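You operate a simulated robot arm through the tools that you are given. There is no shell and no other tool. Be economical: measure what you need, move in short steps, check, and stop when the job is done.

Carry out the task below with a simulated robot arm. There is one attempt and no reset: what you move stays moved.

## Task
Put the job card's block and gloves in the parts tray.
Fine: blocks in the top drawer, gloves in the second; one drawer open at a time, both closed after. Set down upright: what you pick out. Where these are worked on the way, their far stop is far enough and under half their travel is too little: top drawer.
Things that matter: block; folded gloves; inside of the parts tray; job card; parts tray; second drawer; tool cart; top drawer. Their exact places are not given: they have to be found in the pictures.

It is judged by the outcome, as a careful person would: the job done as asked, and still so three seconds after it is handed in. It fails if anything else is knocked over, pushed out of place, dropped, spilled or broken.

## Robot
A 6-joint arm with a two-finger parallel gripper on a trunk, on a base that drives. Base frame: it is fixed to the floor where the robot stands at the start and does not move with it; the origin is under the middle of the robot, x ahead of it, y to its left, z up; the surface under the hand at the start is at about z = 820. Lengths are in mm, angles in degrees, forces in N, time in s.
With the tool pointing down near the work surface it reaches from about 100 to 820 mm from the robot's upright axis, wherever it stands. Its first joint turns from -115.0 to 115.0 degrees. Places, roughly: inside of the parts tray [600, -400, 800]; second drawer [700, 0, 600]; tool cart [800, -200, 400]; top drawer [700, 0, 700]. Payload 4.2 kg.
Tool frame: the origin (TCP) lies between the finger pads and is the grasp point; the fingertips stand 23 mm ahead of it; z points along the fingers, y is the line along which they close. The gripper opens to 94 mm. The fingers are 38 mm wide and 10 mm thick; the gripper's body (54 by 96 mm) begins 39 mm behind the TCP.
Orientation is that of the tool frame in the base frame, as a unit quaternion [x, y, z, w]. With the fingers straight down and closing along the base's y, the tool's x points along the base's -x, its y along +y and its z along -z.

## Interface
- The arm moves only by the tool send_rows. Its argument "targets" is a list of rows, each a list of 7 numbers: the shift along the base's x, y, z in mm, then the turn, a rotation vector about the base's x, y, z in degrees, then the opening in per cent of the stroke, from 0 (shut) to 100 (fully open). In form: [[dx, dy, dz, wx, wy, wz, jaw], ...]. A call has 1 to 8 rows; each row shifts and turns the commanded pose from where the row before left it. Each row takes 0.2 s and may step no farther than 50 mm and 8.6 degrees from the row before; otherwise, or with a gripper value out of range, the whole call is refused. Where a pose cannot be reached the arm comes as near as it can. A force on the tool above 70 N (or 10 N above the force at the start of the call, whichever is more), or a blocked arm, ends the call early, and 0.2 s more pass. The fingers move at their own pace (about 108 mm/s each) and stop on an object; they squeeze with about 23 N. The grip force told is the motor's: it shows also when the fingers shut on nothing. Time passes only in rows, and 0.2 s behind the last, so rows that do not move let the fingers close. The reply holds the time, the measured pose of the TCP, the force on the tool along the base axes, the opening and the grip force, in the units named above and with some noise, with the torque about the TCP (base axes, N m) and any sound that the robot's microphone picked up, and new pictures: "show" is both (left out), scene, wrist or none.
- Cameras (640 x 400 px; columns grow to the right, rows downward): "scene" is now at [213.4, 156, 1540.9]; the picture's right is [-0.53, -0.85, 0.00], its down [-0.69, 0.44, -0.57] and it looks along [0.48, -0.30, -0.82] (base axes); focal length 259 px, centre (320, 200). "wrist" rides on the gripper at [86, 16, -74] in the tool frame; the picture's right is [-0.18, 0.98, 0.00], its down [-0.58, -0.11, -0.81] and it looks along [-0.79, -0.15, 0.59] (tool axes); focal length 243 px, centre (320, 200).
- raise_lower(by): slides the trunk up (or, below 0, down) by that many mm; the arm and the scene camera ride with it, the base frame stays. It gives what a move gives, with no picture.
- drive_base(legs): drives the robot by 1 to 6 legs, each [ahead, turn to the left] in mm and degrees, along the robot's own axes; the way and the turn of a leg run together, so that a leg with both is an arc; at most 1500 mm and 180 degrees a leg. The arm and the cameras ride along, it lands a little off, and it stops where it bumps. It gives what a move gives, and a new picture of the scene camera.
- aim_head(pan, tilt): turns the head with the scene camera to pan (to the left, within 80 degrees either way) and tilt (down, from -29 to 69), counted from straight ahead of the robot. It gives what a move gives, and a new picture of the scene camera.
- probe_pixels(camera, pixels): for up to 12 pixels [column, row] of the newest picture of that camera ("zoom" is the newest enlarged one), the place [x, y, z] in the base frame of the surface seen there, good to about 3 mm. It takes no simulated time.
- inspect(camera, box): a new picture of the part [left, top, right, bottom] of that camera's present view, enlarged. It takes no simulated time.
- close_job(): hands the job in; it is judged then, once.

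Go step by step. Measure first, check grasps and placings, and put right what went wrong. The budget is 80 turns and 260 pictures, counting those below and the enlarged ones. Unless the task says otherwise, let go and move clear before handing in, and close with one line.

The tools are called after ">>>" as a command line: name --pt "numbers of a row" for each row, then --argument value for the rest, lists and objects as JSON in quotes. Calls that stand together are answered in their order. send_rows: Moves the arm, as the interface text tells. Its arguments: {"type":"object","properties":{"targets":{"type":"array"},"show":{"type":"string","enum":["both","scene","wrist","none"]}},"required":["targets"]} The other tools are called the same way: raise_lower (by) slides the trunk up or down; drive_base (legs) drives the base; aim_head (pan, tilt) turns the head that bears the scene camera; probe_pixels (camera, pixels) gives the place of the surface under pixels of a picture; inspect (camera, box) takes an enlarged picture of a part of a camera's view; close_job () hands the job in.

At the start:

```text
t: 0.0
ee_pos: [598.2, -74.2, 1139.7]
tool_rot: [0.0, 1.0, -0.001, -0.001]
ft_force: [-0.5, 0.7, -0.9]
moment: [0.03, -0.01, -0.02]
grip_width: 94.0
finger_force: 0.1
trunk travel left (down, up): [-925.0, 65.0]
robot x, y, heading: [-2.2, 0.7, 0.3]
head pan, tilt: [-32.2, 55.2]
```

scene: 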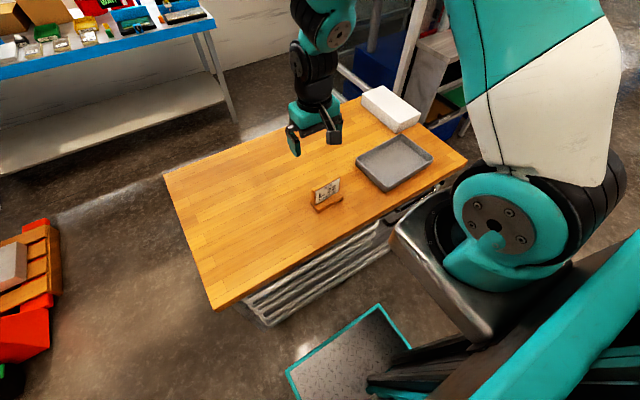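
wrist: 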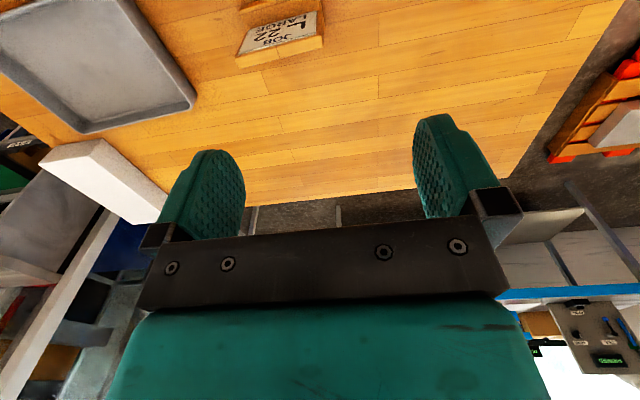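

The card stands on the bench at scene pixels (326,192), and the tray is at (395,160). I'll enlarge the card and measure the layout.

>>> inspect --camera "scene" --box '[295, 165, 359, 220]'

>>> inspect --camera "wrist" --box '[220, 0, 340, 75]'

>>> probe_pixels --camera "scene" --pixels '[[326, 190], [395, 165], [358, 160], [390, 190], [432, 155], [395, 137], [166, 176], [215, 308], [465, 160], [270, 320], [390, 215], [388, 100]]'

```text
7.27 times, centred on (327, 192) of scene
```

zoom: 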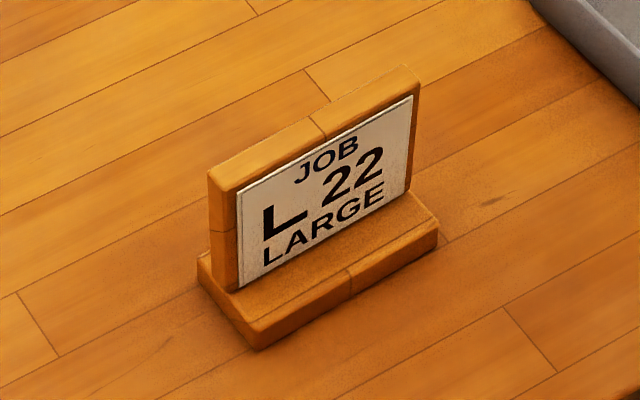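

```text
5.33 times, centred on (280, 38) of wrist
```

zoom: 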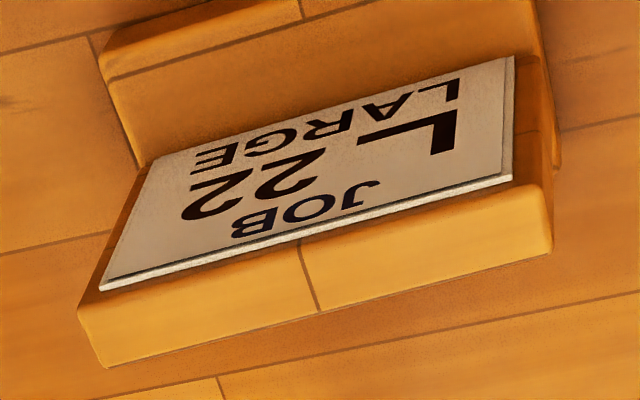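

```text
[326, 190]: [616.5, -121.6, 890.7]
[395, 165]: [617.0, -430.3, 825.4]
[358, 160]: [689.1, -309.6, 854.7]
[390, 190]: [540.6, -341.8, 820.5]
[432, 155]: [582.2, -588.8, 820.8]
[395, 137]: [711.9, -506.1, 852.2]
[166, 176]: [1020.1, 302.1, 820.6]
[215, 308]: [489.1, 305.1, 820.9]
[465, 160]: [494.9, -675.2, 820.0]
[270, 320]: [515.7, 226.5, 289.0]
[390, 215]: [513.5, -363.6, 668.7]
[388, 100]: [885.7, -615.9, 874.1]
```

The card reads "L 22 / LARGE". The drawers should be in the bench front at about x≈500, so I'll turn the head to look at that.

>>> aim_head --pan 0 --tilt 60

>>> aim_head --pan -70 --tilt 30

>>> aim_head --pan 75 --tilt 40

```text
t: 1.0
ee_pos: [598.7, -73.4, 1140.8]
tool_rot: [0.0, 1.0, 0.0, 0.0]
ft_force: [-0.1, 0.5, -0.3]
moment: [0.05, 0.0, -0.04]
grip_width: 94.0
finger_force: 0.1
trunk travel left (down, up): [-925.0, 65.0]
robot x, y, heading: [-3.7, 2.7, 0.1]
head pan, tilt: [0.0, 60.0]
```

scene: 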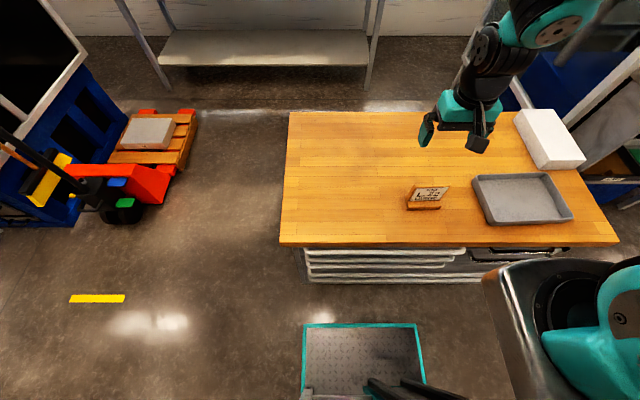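

```text
t: 2.4
ee_pos: [598.1, -73.1, 1139.8]
tool_rot: [0.0, 1.0, 0.001, 0.0]
ft_force: [-0.1, -0.3, 0.7]
moment: [0.03, 0.0, 0.0]
grip_width: 94.1
finger_force: 0.0
trunk travel left (down, up): [-925.0, 65.0]
robot x, y, heading: [-0.0, -1.8, -0.2]
head pan, tilt: [-70.0, 30.0]
```

scene: 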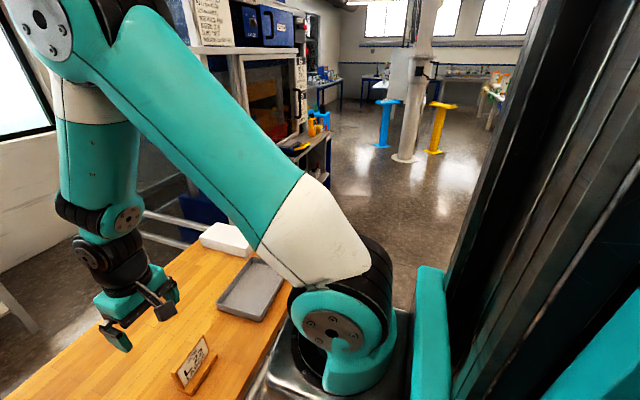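

```text
t: 4.7
ee_pos: [598.1, -74.1, 1139.0]
tool_rot: [0.0, 1.0, 0.0, 0.001]
ft_force: [-0.2, -0.8, 0.7]
moment: [-0.01, 0.03, 0.01]
grip_width: 94.1
finger_force: 0.1
trunk travel left (down, up): [-925.0, 65.0]
robot x, y, heading: [-1.6, 4.3, 0.0]
head pan, tilt: [75.0, 40.0]
```

scene: 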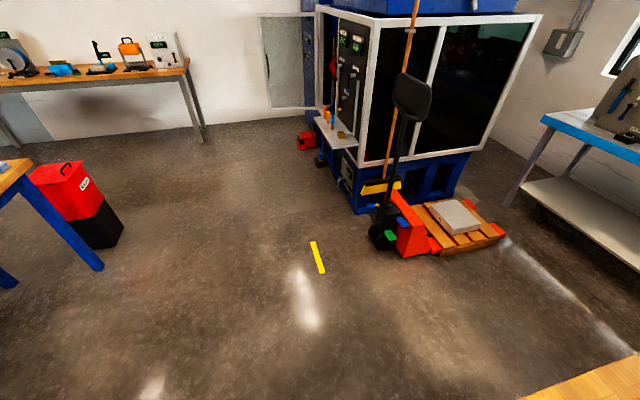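

The drawer fronts are too oblique to read from here. There's open floor behind me, so I'll back off and look at the cart front.

>>> drive_base --legs '[[-450, 0]]'

>>> aim_head --pan -10 --tilt 50

```text
t: 7.4
ee_pos: [148.7, -75.8, 1140.0]
tool_rot: [0.001, 1.0, 0.0, 0.0]
ft_force: [-0.1, 1.0, -0.8]
moment: [0.0, 0.01, 0.02]
grip_width: 93.9
finger_force: 0.1
trunk travel left (down, up): [-925.0, 65.0]
robot x, y, heading: [-447.0, 1.6, -0.5]
head pan, tilt: [75.0, 40.0]
```

scene: 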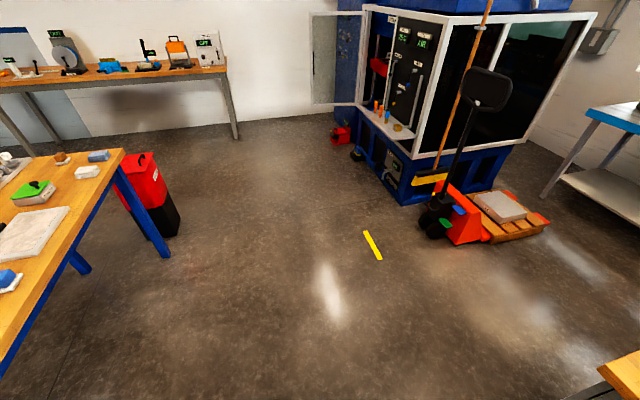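

```text
t: 9.0
ee_pos: [148.5, -75.3, 1140.2]
tool_rot: [0.002, 1.0, 0.0, 0.0]
ft_force: [0.0, 0.1, 0.0]
moment: [0.01, -0.04, 0.01]
grip_width: 94.0
finger_force: 0.1
trunk travel left (down, up): [-925.0, 65.0]
robot x, y, heading: [-448.3, -0.2, -0.5]
head pan, tilt: [-10.0, 50.0]
```

scene: 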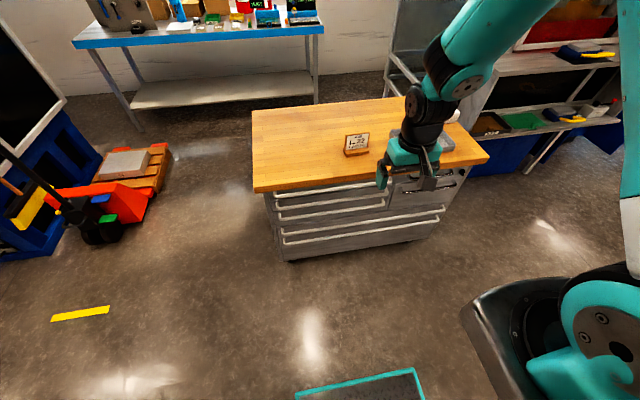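

The cart front with its drawers is now visible, so I'll enlarge it and measure the handles.

>>> inspect --camera "scene" --box '[250, 155, 490, 270]'

>>> probe_pixels --camera "scene" --pixels '[[277, 194], [325, 187], [365, 182], [280, 205], [330, 198], [385, 190], [285, 231], [360, 220], [440, 208], [290, 240], [320, 192], [345, 375]]'

```text
2.67 times, centred on (370, 212) of scene
```

zoom: 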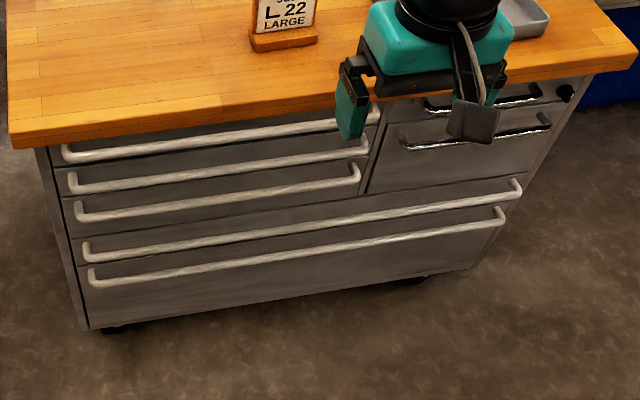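

```text
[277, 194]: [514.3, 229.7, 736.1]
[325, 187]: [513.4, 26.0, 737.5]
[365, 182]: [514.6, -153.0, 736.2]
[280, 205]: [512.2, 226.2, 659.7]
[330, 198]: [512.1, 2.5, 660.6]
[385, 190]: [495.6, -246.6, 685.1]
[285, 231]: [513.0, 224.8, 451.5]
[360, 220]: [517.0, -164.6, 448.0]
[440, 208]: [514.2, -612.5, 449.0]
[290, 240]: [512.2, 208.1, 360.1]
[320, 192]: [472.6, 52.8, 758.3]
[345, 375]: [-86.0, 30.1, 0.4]
```

>>> probe_pixels --camera "zoom" --pixels '[[67, 154], [130, 147], [220, 135], [320, 124], [378, 112], [72, 186], [140, 178], [220, 167], [366, 146], [80, 216], [200, 198], [220, 150]]'

>>> inspect --camera "scene" --box '[265, 170, 405, 230]'

```text
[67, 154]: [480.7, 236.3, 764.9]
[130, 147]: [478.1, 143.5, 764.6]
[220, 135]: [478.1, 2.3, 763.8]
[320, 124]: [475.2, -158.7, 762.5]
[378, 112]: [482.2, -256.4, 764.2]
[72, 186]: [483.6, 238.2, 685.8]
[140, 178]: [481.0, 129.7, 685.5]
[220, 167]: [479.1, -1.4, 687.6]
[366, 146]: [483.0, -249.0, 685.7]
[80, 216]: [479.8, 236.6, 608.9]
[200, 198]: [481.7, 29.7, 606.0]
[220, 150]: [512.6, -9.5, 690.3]
```

```text
4.57 times, centred on (335, 200) of scene
```

zoom: 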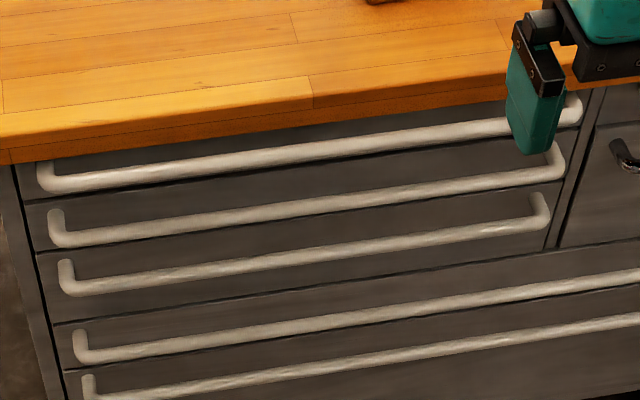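

The left stack matches the hints: top handle at z≈760, second at z≈683, bars at x≈480 spanning y from -255 to 237. I'll measure the arm shoulder before planning the horizontal grasp.

>>> probe_pixels --camera "scene" --pixels '[[620, 345], [500, 320], [480, 310], [540, 270], [425, 160], [465, 80], [380, 170], [300, 395], [400, 390], [254, 190], [640, 240]]'

>>> aim_head --pan -60 --tilt 65

```text
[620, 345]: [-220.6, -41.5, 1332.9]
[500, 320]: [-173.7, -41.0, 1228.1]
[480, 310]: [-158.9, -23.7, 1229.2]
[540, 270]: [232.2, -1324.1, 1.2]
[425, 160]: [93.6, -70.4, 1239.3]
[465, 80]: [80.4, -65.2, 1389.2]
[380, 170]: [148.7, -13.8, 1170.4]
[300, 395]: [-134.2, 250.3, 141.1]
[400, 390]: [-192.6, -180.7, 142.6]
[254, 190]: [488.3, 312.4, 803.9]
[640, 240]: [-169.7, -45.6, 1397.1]
```

```text
t: 10.2
ee_pos: [148.4, -74.6, 1138.7]
tool_rot: [0.002, 1.0, 0.0, 0.0]
ft_force: [-0.1, -0.1, 1.1]
moment: [0.0, 0.0, -0.03]
grip_width: 94.3
finger_force: 0.0
trunk travel left (down, up): [-925.0, 65.0]
robot x, y, heading: [-449.9, 1.9, -0.1]
head pan, tilt: [-60.0, 65.0]
```

scene: 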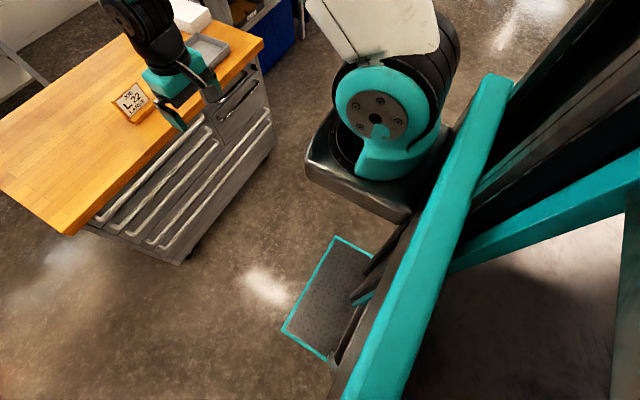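

The arm sits on a carriage ahead of the column. I'll lower the trunk 250 mm with the hand clear of the cart, then turn the tool to point forward and close vertically on the bars.

>>> raise_lower --by -250

>>> send_rows --pt "0 0 0 0 0 8.5 50" --pt "0 0 0 0 0 8.5 50" --pt "0 0 0 0 0 8.5 50" --pt "0 0 0 0 0 8.5 50" --pt "0 0 0 0 0 8.5 50" --pt "0 0 0 0 0 8.5 50" --pt "0 0 0 0 0 8.5 50" --pt "0 0 0 0 0 8.5 50" --show "none"

>>> send_rows --pt "0 0 0 0 0 8 50" --pt "0 0 0 0 0 8 50" --pt "0 0 0 0 0 6 50" --pt "0 0 0 0 -8 0 50" --pt "0 0 0 0 -8 0 50" --pt "0 0 0 0 -8 0 50" --pt "0 0 0 0 -8 0 50" --pt "0 0 0 0 -8 0 50" --show "none"

>>> send_rows --pt "0 0 0 0 -8 0 50" --pt "0 0 0 0 -8 0 50" --pt "0 0 0 0 -8 0 50" --pt "0 0 0 0 -8 0 50" --pt "0 0 0 0 -8 0 50" --pt "0 0 0 0 -8 0 40" --pt "0 0 0 0 -2 0 40"

```text
t: 12.7
ee_pos: [149.5, -75.3, 890.4]
tool_rot: [0.001, 1.0, 0.001, 0.0]
ft_force: [0.3, -0.4, 0.6]
moment: [-0.03, -0.04, -0.03]
grip_width: 94.0
finger_force: 0.1
trunk travel left (down, up): [-675.0, 315.0]
robot x, y, heading: [-448.0, 4.2, -0.1]
head pan, tilt: [-60.0, 65.0]
```

```text
t: 14.5
ee_pos: [148.6, -74.9, 890.6]
tool_rot: [-0.559, 0.829, 0.0, -0.001]
ft_force: [-0.5, 0.2, 0.6]
moment: [0.04, -0.03, 0.03]
grip_width: 47.1
finger_force: 0.1
trunk travel left (down, up): [-675.0, 315.0]
robot x, y, heading: [-448.6, -0.6, -0.3]
head pan, tilt: [-60.0, 65.0]
```

```text
t: 16.3
ee_pos: [148.3, -76.1, 891.0]
tool_rot: [-0.663, 0.665, -0.242, 0.244]
ft_force: [-0.3, 0.4, -0.2]
moment: [0.0, 0.0, -0.01]
grip_width: 46.8
finger_force: 0.0
trunk travel left (down, up): [-675.0, 315.0]
robot x, y, heading: [-445.4, 4.2, -0.2]
head pan, tilt: [-60.0, 65.0]
```

```text
t: 17.9
ee_pos: [172.4, -76.5, 883.3]
tool_rot: [-0.619, 0.628, -0.336, 0.331]
ft_force: [0.2, 0.7, 0.4]
moment: [0.0, -0.03, 0.01]
grip_width: 37.7
finger_force: 0.0
out of reach, approached as far as the arm can: row 1, 2, 3, 4, 5, 6
trunk travel left (down, up): [-675.0, 315.0]
robot x, y, heading: [-452.1, 1.3, -0.2]
head pan, tilt: [-60.0, 65.0]
```

scene: 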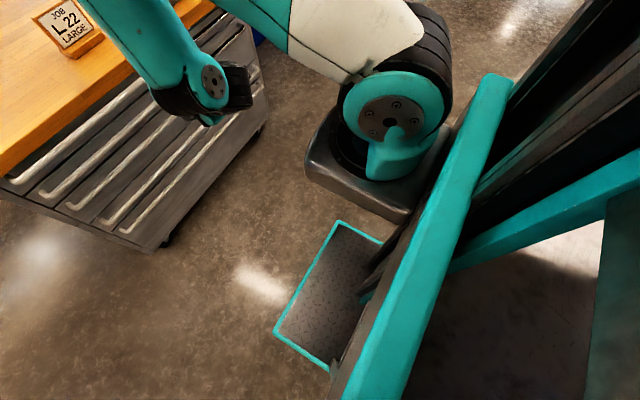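
wrist: 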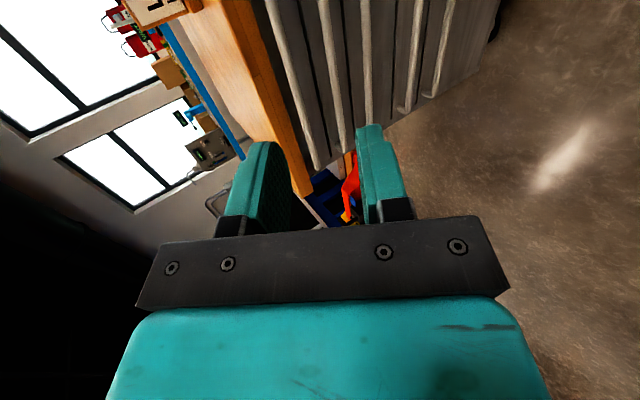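

The reach limit left the tool pitched about 54° from straight down because it's too close in. I'll extend forward 150 mm and see what happens to the pose.

>>> send_rows --pt "40 0 0 0 0 0 40" --pt "40 0 0 0 0 0 40" --pt "40 0 0 0 0 0 40" --pt "30 0 0 0 0 0 40" --show "none"

```text
t: 18.9
ee_pos: [320.4, -76.6, 882.9]
tool_rot: [-0.62, 0.625, -0.337, 0.334]
ft_force: [-0.7, 0.4, 0.7]
moment: [-0.01, -0.01, -0.01]
grip_width: 37.7
finger_force: 0.1
trunk travel left (down, up): [-675.0, 315.0]
robot x, y, heading: [-451.5, 1.1, -0.2]
head pan, tilt: [-60.0, 65.0]
```

It moved cleanly and the commanded pose follows the reached one. I'll finish the pitch with the 33° that remains.

>>> send_rows --pt "0 0 0 0 -8 0 40" --pt "0 0 0 0 -8 0 40" --pt "0 0 0 0 -8 0 40" --pt "0 0 0 0 -8 0 40" --pt "0 0 0 0 -1.4 0 40" --show "none"

>>> aim_head --pan -15 --tilt 50

```text
t: 20.1
ee_pos: [355.0, -79.6, 885.7]
tool_rot: [-0.498, 0.504, -0.5, 0.499]
ft_force: [0.2, 0.4, 0.4]
moment: [-0.01, 0.02, 0.04]
grip_width: 37.8
finger_force: 0.0
out of reach, approached as far as the arm can: row 3, 4, 5
trunk travel left (down, up): [-675.0, 315.0]
robot x, y, heading: [-447.1, 5.0, -0.3]
head pan, tilt: [-60.0, 65.0]
```

```text
t: 21.3
ee_pos: [356.0, -81.8, 885.5]
tool_rot: [-0.498, 0.504, -0.5, 0.498]
ft_force: [-0.4, 0.0, 0.3]
moment: [0.04, 0.01, 0.0]
grip_width: 37.8
finger_force: 0.0
trunk travel left (down, up): [-675.0, 315.0]
robot x, y, heading: [-449.1, 3.6, -0.2]
head pan, tilt: [-15.0, 50.0]
```

scene: 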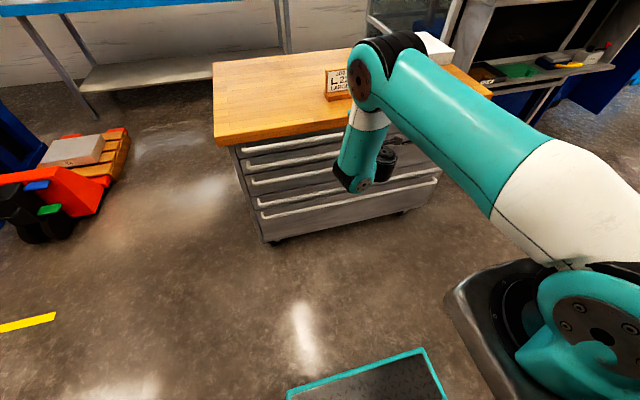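

>>> probe_pixels --camera "scene" --pixels '[[358, 80], [385, 45], [360, 125], [360, 185], [385, 160], [500, 170], [560, 225], [335, 85], [605, 335], [455, 310]]'

>>> inspect --camera "wrist" --box '[0, 0, 640, 400]'

```text
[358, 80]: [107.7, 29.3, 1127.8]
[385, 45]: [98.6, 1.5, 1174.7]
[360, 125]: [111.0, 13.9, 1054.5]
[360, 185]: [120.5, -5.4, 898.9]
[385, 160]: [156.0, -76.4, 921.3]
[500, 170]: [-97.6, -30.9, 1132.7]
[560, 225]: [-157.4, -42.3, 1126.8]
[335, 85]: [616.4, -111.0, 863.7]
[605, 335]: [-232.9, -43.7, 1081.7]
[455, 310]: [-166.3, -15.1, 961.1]
```

```text
1.00 times, centred on (320, 200) of wrist (not enlarged: the box is as wide or as high as the picture)
```

zoom: 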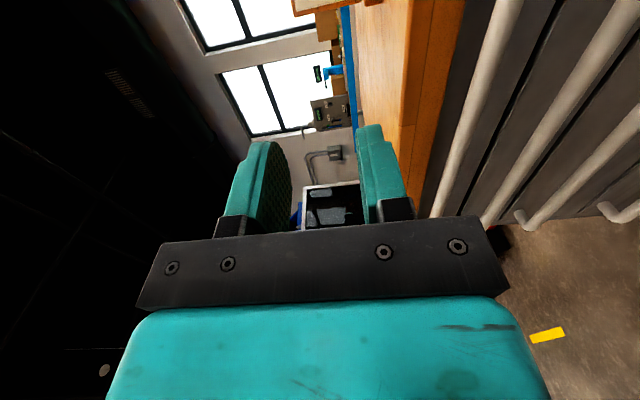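

Forearm hangs straight down with the hand level and pointing at +x. I'll keep this arm pose, drop the trunk to handle height, centre on the bar and narrow the jaws, and measure the bench edge underside.

>>> raise_lower --by -127

>>> send_rows --pt "0 35 0 0 0 0 28" --pt "0 35 0 0 0 0 28"

```text
t: 22.8
ee_pos: [355.9, -81.8, 759.8]
tool_rot: [-0.497, 0.504, -0.501, 0.499]
ft_force: [0.4, -0.8, -0.2]
moment: [0.0, 0.0, 0.02]
grip_width: 37.5
finger_force: 0.1
trunk travel left (down, up): [-548.0, 442.0]
robot x, y, heading: [-447.6, -0.8, -0.2]
head pan, tilt: [-15.0, 50.0]
```

```text
t: 23.4
ee_pos: [355.4, -10.3, 757.9]
tool_rot: [-0.498, 0.504, -0.5, 0.498]
ft_force: [0.4, 0.0, -0.6]
moment: [0.0, 0.0, 0.03]
grip_width: 26.2
finger_force: 0.0
trunk travel left (down, up): [-548.0, 442.0]
robot x, y, heading: [-449.5, 0.3, -0.1]
head pan, tilt: [-15.0, 50.0]
```

scene: 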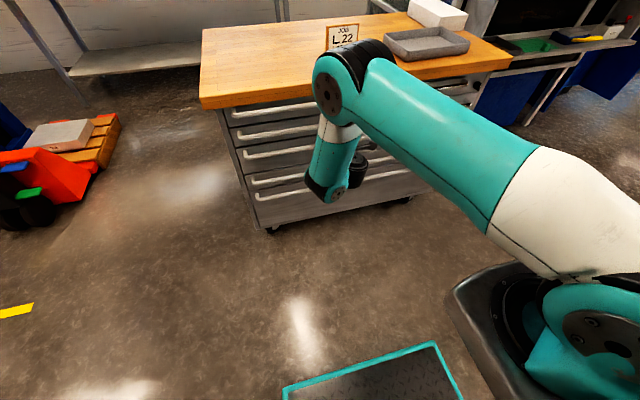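
wrist: 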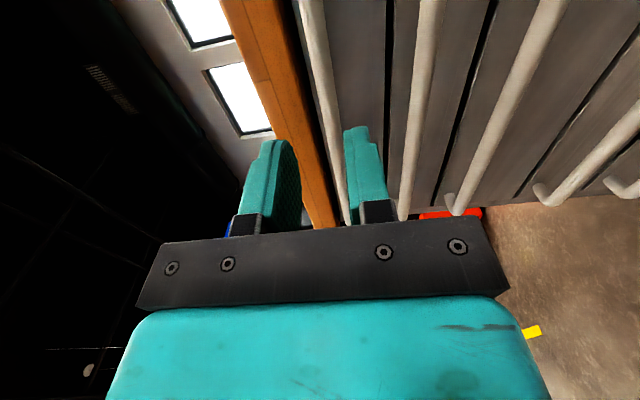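

>>> probe_pixels --camera "wrist" --pixels '[[325, 95], [330, 120], [310, 60], [290, 90], [305, 130], [310, 160], [345, 60], [418, 90], [412, 130], [270, 60], [285, 60], [298, 60]]'

```text
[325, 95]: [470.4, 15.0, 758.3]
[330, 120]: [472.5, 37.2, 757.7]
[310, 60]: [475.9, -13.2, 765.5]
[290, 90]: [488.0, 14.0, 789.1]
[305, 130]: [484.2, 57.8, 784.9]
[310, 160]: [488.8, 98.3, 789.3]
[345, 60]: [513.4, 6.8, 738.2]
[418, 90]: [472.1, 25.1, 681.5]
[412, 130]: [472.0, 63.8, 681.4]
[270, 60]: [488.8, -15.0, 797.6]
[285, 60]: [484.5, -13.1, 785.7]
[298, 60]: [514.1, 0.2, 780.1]
```

Bar centre is about (480, z 758) with r≈7, and the bench underside is at z≈783, so jaws near 22 mm fit. I'll drive ahead 90 mm and look again.

>>> drive_base --legs '[[70, 0]]'

>>> send_rows --pt "0 0 -1 0 0 0 23" --pt "0 0 0 0 0 0 23" --show "wrist"

```text
t: 24.4
ee_pos: [425.4, -10.0, 758.8]
tool_rot: [-0.498, 0.504, -0.5, 0.498]
ft_force: [0.2, 0.3, -0.2]
moment: [0.02, 0.01, 0.0]
grip_width: 26.1
finger_force: 0.1
trunk travel left (down, up): [-548.0, 442.0]
robot x, y, heading: [-376.7, -1.5, -0.5]
head pan, tilt: [-15.0, 50.0]
```

scene: 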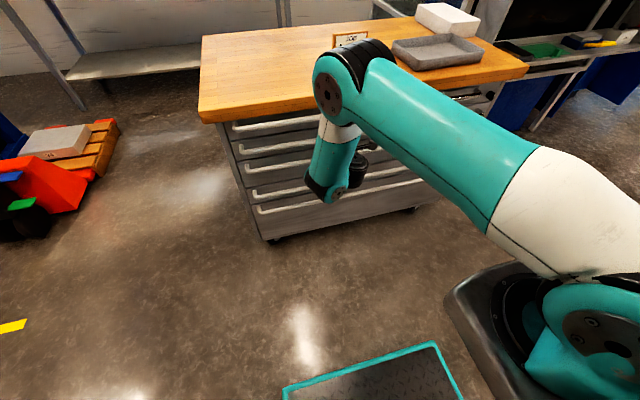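

```text
t: 25.0
ee_pos: [425.1, -9.3, 757.7]
tool_rot: [-0.497, 0.504, -0.5, 0.498]
ft_force: [0.4, 0.5, -0.4]
moment: [0.02, 0.0, 0.01]
grip_width: 21.6
finger_force: 0.0
trunk travel left (down, up): [-548.0, 442.0]
robot x, y, heading: [-377.0, -0.8, -0.4]
head pan, tilt: [-15.0, 50.0]
```

wrist: 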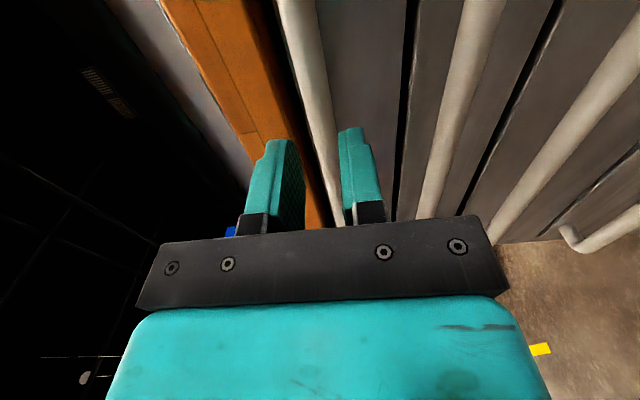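

The bar lies between the finger lines. I'll advance 53 mm and close.

>>> send_rows --pt "18 0 0 0 0 0 23" --pt "18 0 0 0 0 0 23" --pt "17 0 0 0 0 0 23" --pt "0 0 0 0 0 0 0" --pt "0 0 0 0 0 0 0" --show "wrist"

```text
t: 26.2
ee_pos: [478.5, -11.1, 757.3]
tool_rot: [-0.498, 0.504, -0.5, 0.498]
ft_force: [-22.8, -3.0, -2.9]
moment: [-1.0, 0.08, 0.63]
grip_width: 15.6
finger_force: 45.2
trunk travel left (down, up): [-548.0, 442.0]
robot x, y, heading: [-377.4, 1.9, -0.3]
head pan, tilt: [-15.0, 50.0]
```

wrist: 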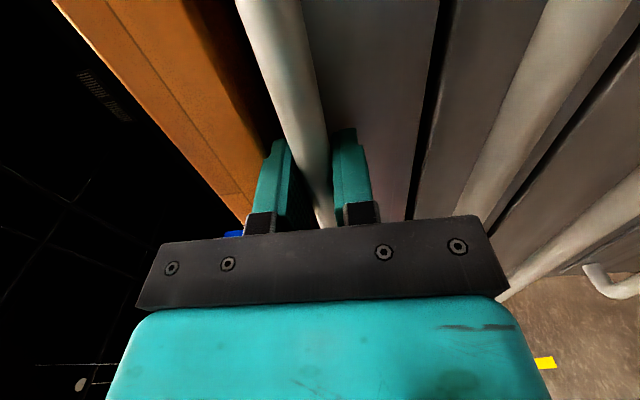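

The bar is gripped (15.6 mm). I'll pull by driving back, a first 120 mm.

>>> drive_base --legs '[[-120, 0]]'

>>> send_rows --pt "0 0 0 0 0 0 0" --show "wrist"

```text
t: 27.5
ee_pos: [358.5, -10.9, 757.2]
tool_rot: [-0.497, 0.505, -0.5, 0.498]
ft_force: [1.5, 0.9, -13.0]
moment: [-1.22, 0.02, -0.03]
grip_width: 15.7
finger_force: 45.1
trunk travel left (down, up): [-548.0, 442.0]
robot x, y, heading: [-498.8, 3.1, -0.3]
head pan, tilt: [-15.0, 50.0]
```

scene: 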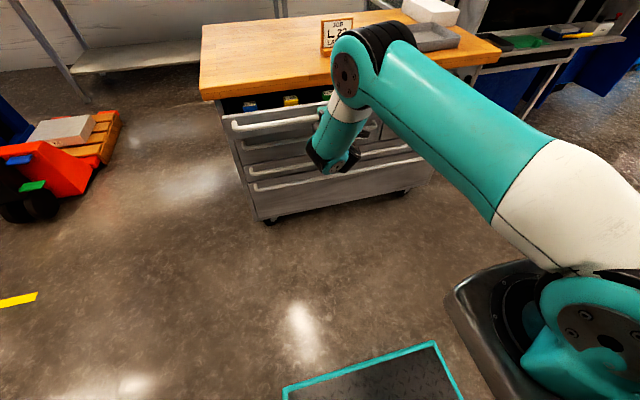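

```text
t: 27.9
ee_pos: [356.8, -11.5, 756.6]
tool_rot: [-0.497, 0.505, -0.501, 0.497]
ft_force: [-0.4, -0.1, -3.1]
moment: [-0.85, 0.06, 0.01]
grip_width: 15.8
finger_force: 45.1
trunk travel left (down, up): [-548.0, 442.0]
robot x, y, heading: [-498.7, -1.5, -0.2]
head pan, tilt: [-15.0, 50.0]
```

wrist: 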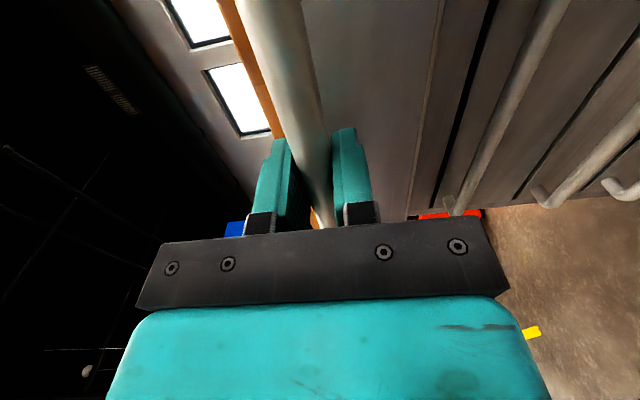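

The drawer follows easily (blocks now visible at (250,105) and (290,100)). I'll keep pulling until it stops.

>>> drive_base --legs '[[-130, 0]]'

>>> drive_base --legs '[[-60, 0]]'

```text
t: 29.2
ee_pos: [226.4, -11.0, 756.1]
tool_rot: [-0.496, 0.505, -0.501, 0.498]
ft_force: [-0.1, 15.7, -7.6]
moment: [-1.21, 0.02, 0.66]
grip_width: 15.5
finger_force: 45.0
trunk travel left (down, up): [-548.0, 442.0]
robot x, y, heading: [-630.6, 2.1, -0.6]
head pan, tilt: [-15.0, 50.0]
```

scene: 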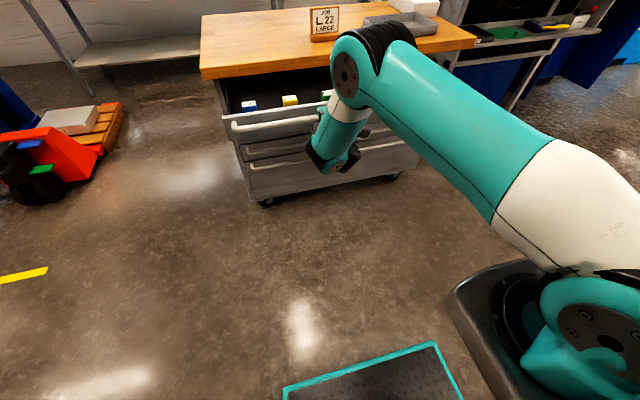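

```text
t: 30.1
ee_pos: [166.8, -11.4, 756.0]
tool_rot: [-0.496, 0.505, -0.501, 0.498]
ft_force: [0.9, -4.1, -1.9]
moment: [-1.16, -0.03, 0.51]
grip_width: 15.7
finger_force: 44.6
trunk travel left (down, up): [-548.0, 442.0]
robot x, y, heading: [-690.3, 1.6, -0.6]
head pan, tilt: [-15.0, 50.0]
```

scene: 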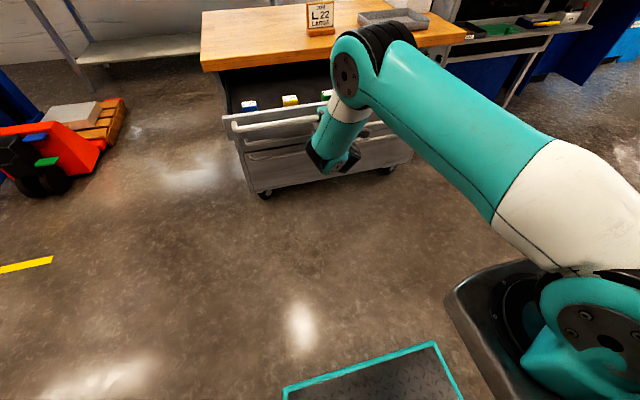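

Open 312 mm so far and the force is still low. I'll continue gently to find the far stop.

>>> drive_base --legs '[[-40, 0]]'

>>> send_rows --pt "-20 0 0 0 0 0 0" --show "none"

```text
t: 31.0
ee_pos: [124.7, -10.9, 757.3]
tool_rot: [-0.497, 0.505, -0.502, 0.497]
ft_force: [2.5, -3.3, -1.0]
moment: [-0.94, 0.0, 0.57]
grip_width: 15.6
finger_force: 44.9
trunk travel left (down, up): [-548.0, 442.0]
robot x, y, heading: [-730.8, 4.2, -0.7]
head pan, tilt: [-15.0, 50.0]
```

scene: 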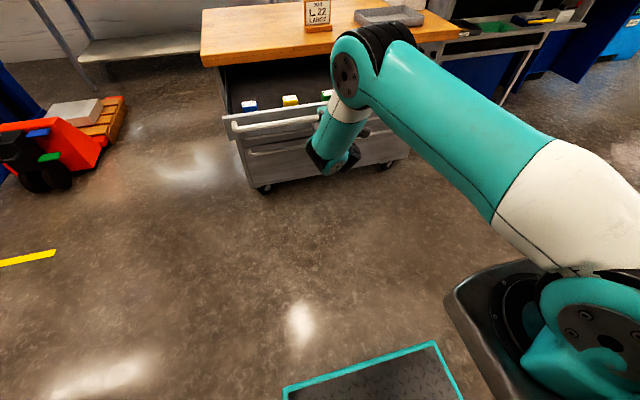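

```text
t: 31.4
ee_pos: [107.8, -10.5, 757.2]
tool_rot: [-0.497, 0.505, -0.502, 0.496]
ft_force: [41.9, 0.2, -4.2]
moment: [-1.41, 0.03, -0.02]
grip_width: 15.8
finger_force: 45.1
trunk travel left (down, up): [-548.0, 442.0]
robot x, y, heading: [-731.9, 2.3, -0.5]
head pan, tilt: [-15.0, 50.0]
```

Force jumped to 42 N, so it's at the far stop (about 370 mm out). I'll let go and back away.

>>> send_rows --pt "0 0 0 0 0 0 30" --pt "0 0 0 0 0 0 30" --show "none"

>>> drive_base --legs '[[-100, 0]]'

>>> raise_lower --by 377

>>> aim_head --pan 0 --tilt 45

```text
t: 32.0
ee_pos: [105.1, -12.4, 757.0]
tool_rot: [-0.498, 0.506, -0.5, 0.496]
ft_force: [0.6, 0.6, -0.8]
moment: [0.01, 0.01, 0.0]
grip_width: 27.9
finger_force: 0.2
trunk travel left (down, up): [-548.0, 442.0]
robot x, y, heading: [-732.5, 5.7, -0.6]
head pan, tilt: [-15.0, 50.0]
```

```text
t: 33.1
ee_pos: [6.5, -9.2, 756.9]
tool_rot: [-0.498, 0.504, -0.501, 0.497]
ft_force: [0.1, -0.4, -0.2]
moment: [0.04, 0.02, 0.03]
grip_width: 28.0
finger_force: 0.0
trunk travel left (down, up): [-548.0, 442.0]
robot x, y, heading: [-831.3, 2.5, -0.5]
head pan, tilt: [-15.0, 50.0]
```

scene: 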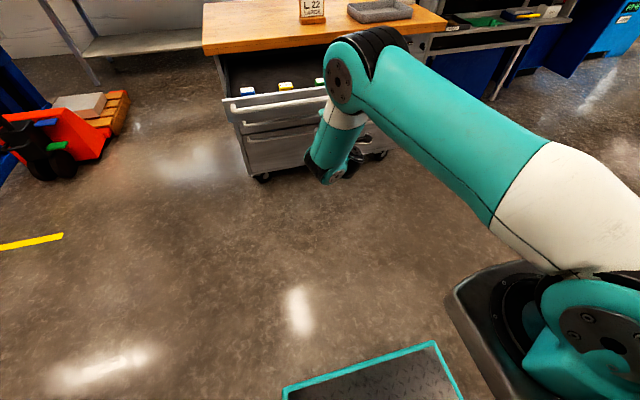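

```text
t: 36.8
ee_pos: [6.8, -8.8, 1131.8]
tool_rot: [-0.498, 0.504, -0.501, 0.497]
ft_force: [0.5, 0.6, -0.4]
moment: [0.03, 0.0, 0.01]
grip_width: 28.1
finger_force: 0.0
trunk travel left (down, up): [-925.0, 65.0]
robot x, y, heading: [-833.9, 9.8, -0.1]
head pan, tilt: [-15.0, 50.0]
```

```text
t: 37.6
ee_pos: [5.9, -8.3, 1133.6]
tool_rot: [-0.497, 0.505, -0.501, 0.497]
ft_force: [-1.3, -0.1, 0.9]
moment: [0.02, -0.02, 0.01]
grip_width: 28.3
finger_force: 0.0
trunk travel left (down, up): [-925.0, 65.0]
robot x, y, heading: [-836.3, 1.4, -0.5]
head pan, tilt: [0.0, 45.0]
```

scene: 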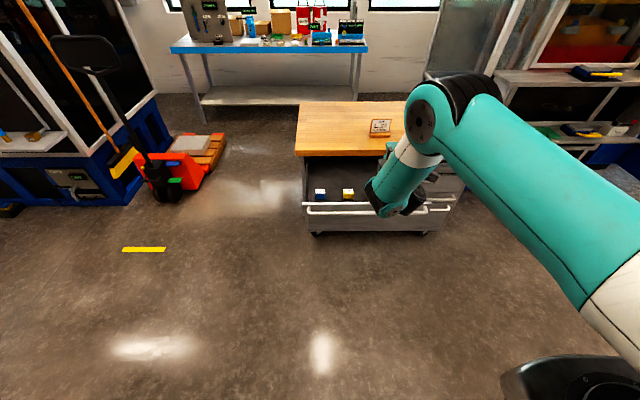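

The drawer stays open with blocks at (320,193) and (348,194). I'll pitch the hand back down and drive forward for a close look.

>>> send_rows --pt "0 0 0 0 8.2 0 60" --pt "0 0 0 0 8.2 0 60" --pt "0 0 0 0 8.2 0 60" --pt "0 0 0 0 8.2 0 60" --pt "0 0 0 0 8.2 0 60" --pt "0 0 0 0 8.2 0 60" --pt "0 0 0 0 8.2 0 60" --pt "0 0 0 0 8.2 0 60" --show "none"

>>> send_rows --pt "0 0 0 0 8.2 0 60" --pt "0 0 0 0 8.2 0 60" --pt "0 0 0 0 8.0 0 60" --show "none"

>>> drive_base --legs '[[330, 0]]'

>>> aim_head --pan -5 --tilt 55

>>> inspect --camera "wrist" --box '[0, 0, 640, 400]'

```text
t: 39.4
ee_pos: [6.5, -8.6, 1134.3]
tool_rot: [-0.69, 0.693, -0.152, 0.143]
ft_force: [0.4, -0.5, 0.6]
moment: [-0.01, 0.02, 0.0]
grip_width: 56.4
finger_force: 0.1
trunk travel left (down, up): [-925.0, 65.0]
robot x, y, heading: [-833.9, 2.1, -0.2]
head pan, tilt: [0.0, 45.0]
```

```text
t: 40.2
ee_pos: [5.3, -9.5, 1135.0]
tool_rot: [-0.705, 0.709, -0.003, -0.004]
ft_force: [0.3, 1.0, -0.4]
moment: [0.0, -0.03, -0.01]
grip_width: 56.3
finger_force: 0.1
trunk travel left (down, up): [-925.0, 65.0]
robot x, y, heading: [-831.9, 5.5, -0.2]
head pan, tilt: [0.0, 45.0]
```

```text
t: 42.4
ee_pos: [339.9, -13.7, 1134.2]
tool_rot: [-0.704, 0.71, -0.003, -0.005]
ft_force: [0.5, -0.4, 0.4]
moment: [0.0, 0.04, 0.0]
grip_width: 56.5
finger_force: 0.1
trunk travel left (down, up): [-925.0, 65.0]
robot x, y, heading: [-497.5, 2.4, -0.6]
head pan, tilt: [0.0, 45.0]
```

scene: 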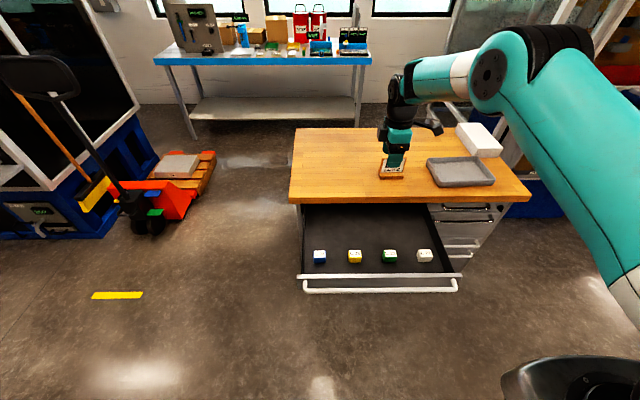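

```text
t: 43.1
ee_pos: [340.1, -14.3, 1134.5]
tool_rot: [-0.705, 0.709, -0.004, -0.005]
ft_force: [-0.1, -0.2, -0.4]
moment: [0.04, -0.03, -0.01]
grip_width: 56.2
finger_force: 0.1
trunk travel left (down, up): [-925.0, 65.0]
robot x, y, heading: [-495.3, -1.5, -0.6]
head pan, tilt: [-5.0, 55.0]
```

scene: 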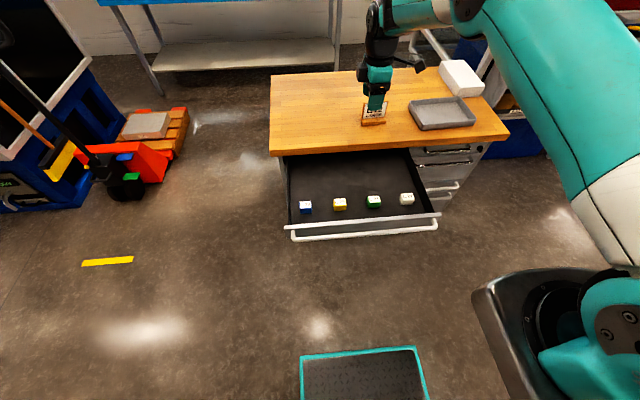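

```text
1.00 times, centred on (320, 200) of wrist (not enlarged: the box is as wide or as high as the picture)
```

zoom: 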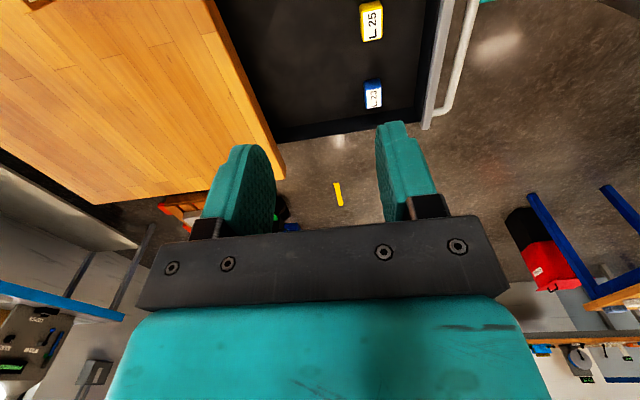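

Four blocks sit in the drawer: blue, yellow "L 25", green and white. I'll enlarge them to read the labels.

>>> inspect --camera "scene" --box '[290, 185, 430, 215]'

>>> inspect --camera "scene" --box '[355, 185, 425, 215]'

>>> inspect --camera "wrist" --box '[340, 70, 410, 114]'

>>> probe_pixels --camera "scene" --pixels '[[305, 207], [339, 203], [373, 200], [406, 198], [350, 180], [340, 229], [290, 224], [440, 214]]'

```text
4.57 times, centred on (360, 200) of scene
```

zoom: 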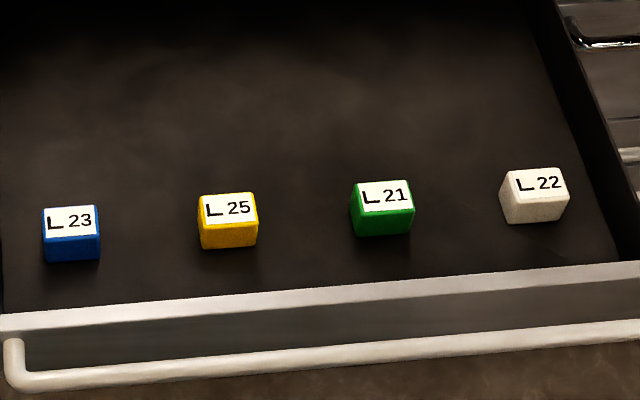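

```text
9.14 times, centred on (390, 200) of scene
```

zoom: 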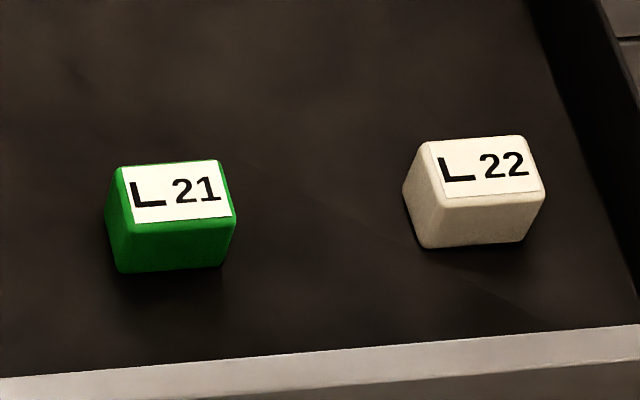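

```text
9.09 times, centred on (375, 92) of wrist
```

zoom: 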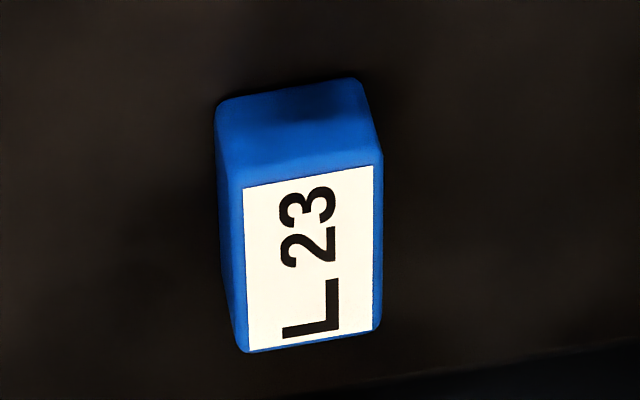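

```text
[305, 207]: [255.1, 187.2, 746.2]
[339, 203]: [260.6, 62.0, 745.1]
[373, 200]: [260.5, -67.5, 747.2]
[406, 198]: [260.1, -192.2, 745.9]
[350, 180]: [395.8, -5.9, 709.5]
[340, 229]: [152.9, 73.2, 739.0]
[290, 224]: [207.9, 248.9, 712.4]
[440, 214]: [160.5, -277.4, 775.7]
```

White "L 22" at (406,198) is the one: about (258,-192), top z≈746. I'll measure its corners, the walls and the drawer floor.

>>> inspect --camera "scene" --box '[380, 178, 444, 218]'

```text
10.00 times, centred on (412, 198) of scene
```

zoom: 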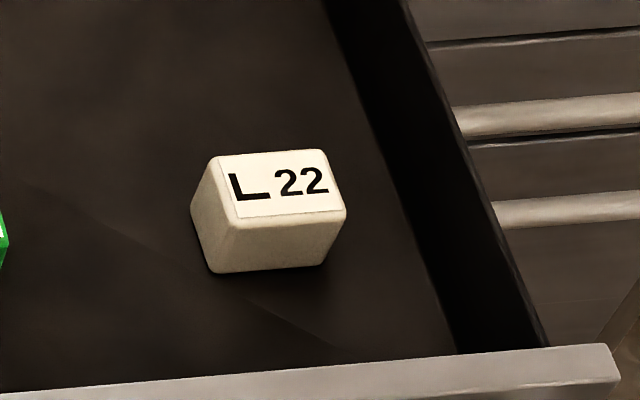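

>>> probe_pixels --camera "zoom" --pixels '[[222, 162], [315, 155], [340, 208], [238, 218], [210, 265], [320, 260], [200, 210], [285, 185], [300, 330], [440, 200], [420, 40], [480, 365]]'

>>> send_rows --pt "0 0 0 0 0 8.2 70" --pt "0 0 0 0 0 8.2 70" --pt "0 0 0 0 0 8.2 70" --pt "0 0 0 0 0 8.2 70" --pt "0 0 0 0 0 8.2 70" --pt "0 0 0 0 0 8.2 70" --pt "0 0 0 0 0 8.2 70" --pt "0 0 0 0 0 8.2 70" --show "none"

>>> send_rows --pt "0 0 0 0 0 8.2 70" --pt "0 0 0 0 0 8.2 70" --pt "0 0 0 0 0 8 70" --show "wrist"

```text
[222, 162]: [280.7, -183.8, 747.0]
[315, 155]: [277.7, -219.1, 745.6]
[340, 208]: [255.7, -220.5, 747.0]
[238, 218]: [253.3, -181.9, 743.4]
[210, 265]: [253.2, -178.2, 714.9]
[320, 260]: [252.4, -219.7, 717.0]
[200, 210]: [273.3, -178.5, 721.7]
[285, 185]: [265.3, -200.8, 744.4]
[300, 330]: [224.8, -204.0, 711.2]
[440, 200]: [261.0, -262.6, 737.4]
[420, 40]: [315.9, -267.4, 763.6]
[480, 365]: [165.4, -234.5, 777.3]
```

```text
t: 44.9
ee_pos: [339.0, -13.7, 1133.9]
tool_rot: [0.977, -0.214, 0.005, 0.002]
ft_force: [-0.6, 0.2, -0.6]
moment: [0.03, 0.02, 0.02]
grip_width: 65.7
finger_force: 0.2
trunk travel left (down, up): [-925.0, 65.0]
robot x, y, heading: [-499.5, -2.1, -0.6]
head pan, tilt: [-5.0, 55.0]
```

```text
t: 45.7
ee_pos: [339.3, -13.4, 1133.4]
tool_rot: [1.0, -0.002, 0.005, 0.002]
ft_force: [0.2, 0.3, 0.4]
moment: [0.01, 0.03, -0.04]
grip_width: 65.8
finger_force: 0.1
trunk travel left (down, up): [-925.0, 65.0]
robot x, y, heading: [-496.6, 4.8, -0.5]
head pan, tilt: [-5.0, 55.0]
```

wrist: 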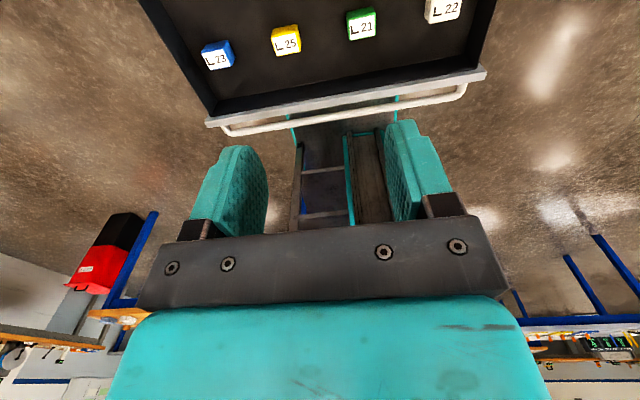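

The camera now faces the far side (+x), clear of the drawer front. The block's centre is about (267,-200), 43 mm wide in y, top 746, floor 711. I'll move above it, lower the trunk and check.

>>> send_rows --pt "-14 -37 0 0 0 0 70" --pt "-14 -37 0 0 0 0 70" --pt "-14 -37 0 0 0 0 70" --pt "-15 -38 0 0 0 0 70" --pt "-15 -38 0 0 0 0 70" --show "none"

>>> raise_lower --by -250

>>> send_rows --pt "0 0 -30 0 0 0 70" --pt "0 0 -30 0 0 0 70"

```text
t: 46.9
ee_pos: [269.8, -52.1, 1139.4]
tool_rot: [1.0, -0.018, 0.005, -0.005]
ft_force: [-0.1, -0.6, -1.0]
moment: [-0.02, 0.0, 0.0]
grip_width: 65.8
finger_force: 0.1
out of reach, approached as far as the arm can: row 1, 2, 3, 4, 5
trunk travel left (down, up): [-925.0, 65.0]
robot x, y, heading: [-496.4, 2.6, -0.7]
head pan, tilt: [-5.0, 55.0]
```

```text
t: 49.5
ee_pos: [267.6, -49.7, 889.1]
tool_rot: [1.0, -0.019, 0.005, -0.003]
ft_force: [0.2, 0.0, 0.6]
moment: [0.04, 0.0, -0.02]
grip_width: 66.1
finger_force: 0.0
trunk travel left (down, up): [-675.0, 315.0]
robot x, y, heading: [-495.6, -1.7, -0.6]
head pan, tilt: [-5.0, 55.0]
```

```text
t: 50.1
ee_pos: [267.5, -51.2, 828.7]
tool_rot: [1.0, -0.019, 0.006, -0.004]
ft_force: [0.0, 0.3, 0.5]
moment: [-0.01, 0.02, 0.01]
grip_width: 65.9
finger_force: 0.0
trunk travel left (down, up): [-675.0, 315.0]
robot x, y, heading: [-502.6, 2.5, -0.6]
head pan, tilt: [-5.0, 55.0]
```

scene: 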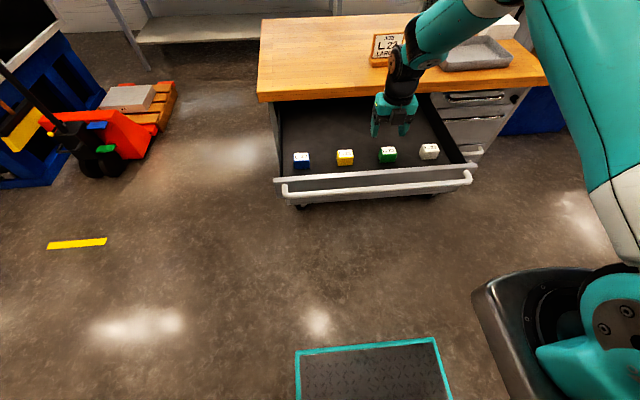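
wrist: 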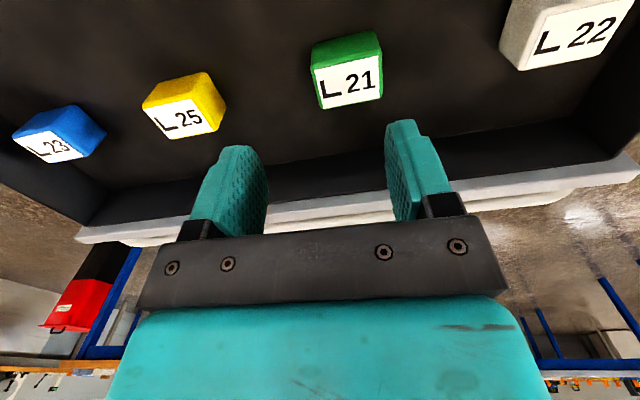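

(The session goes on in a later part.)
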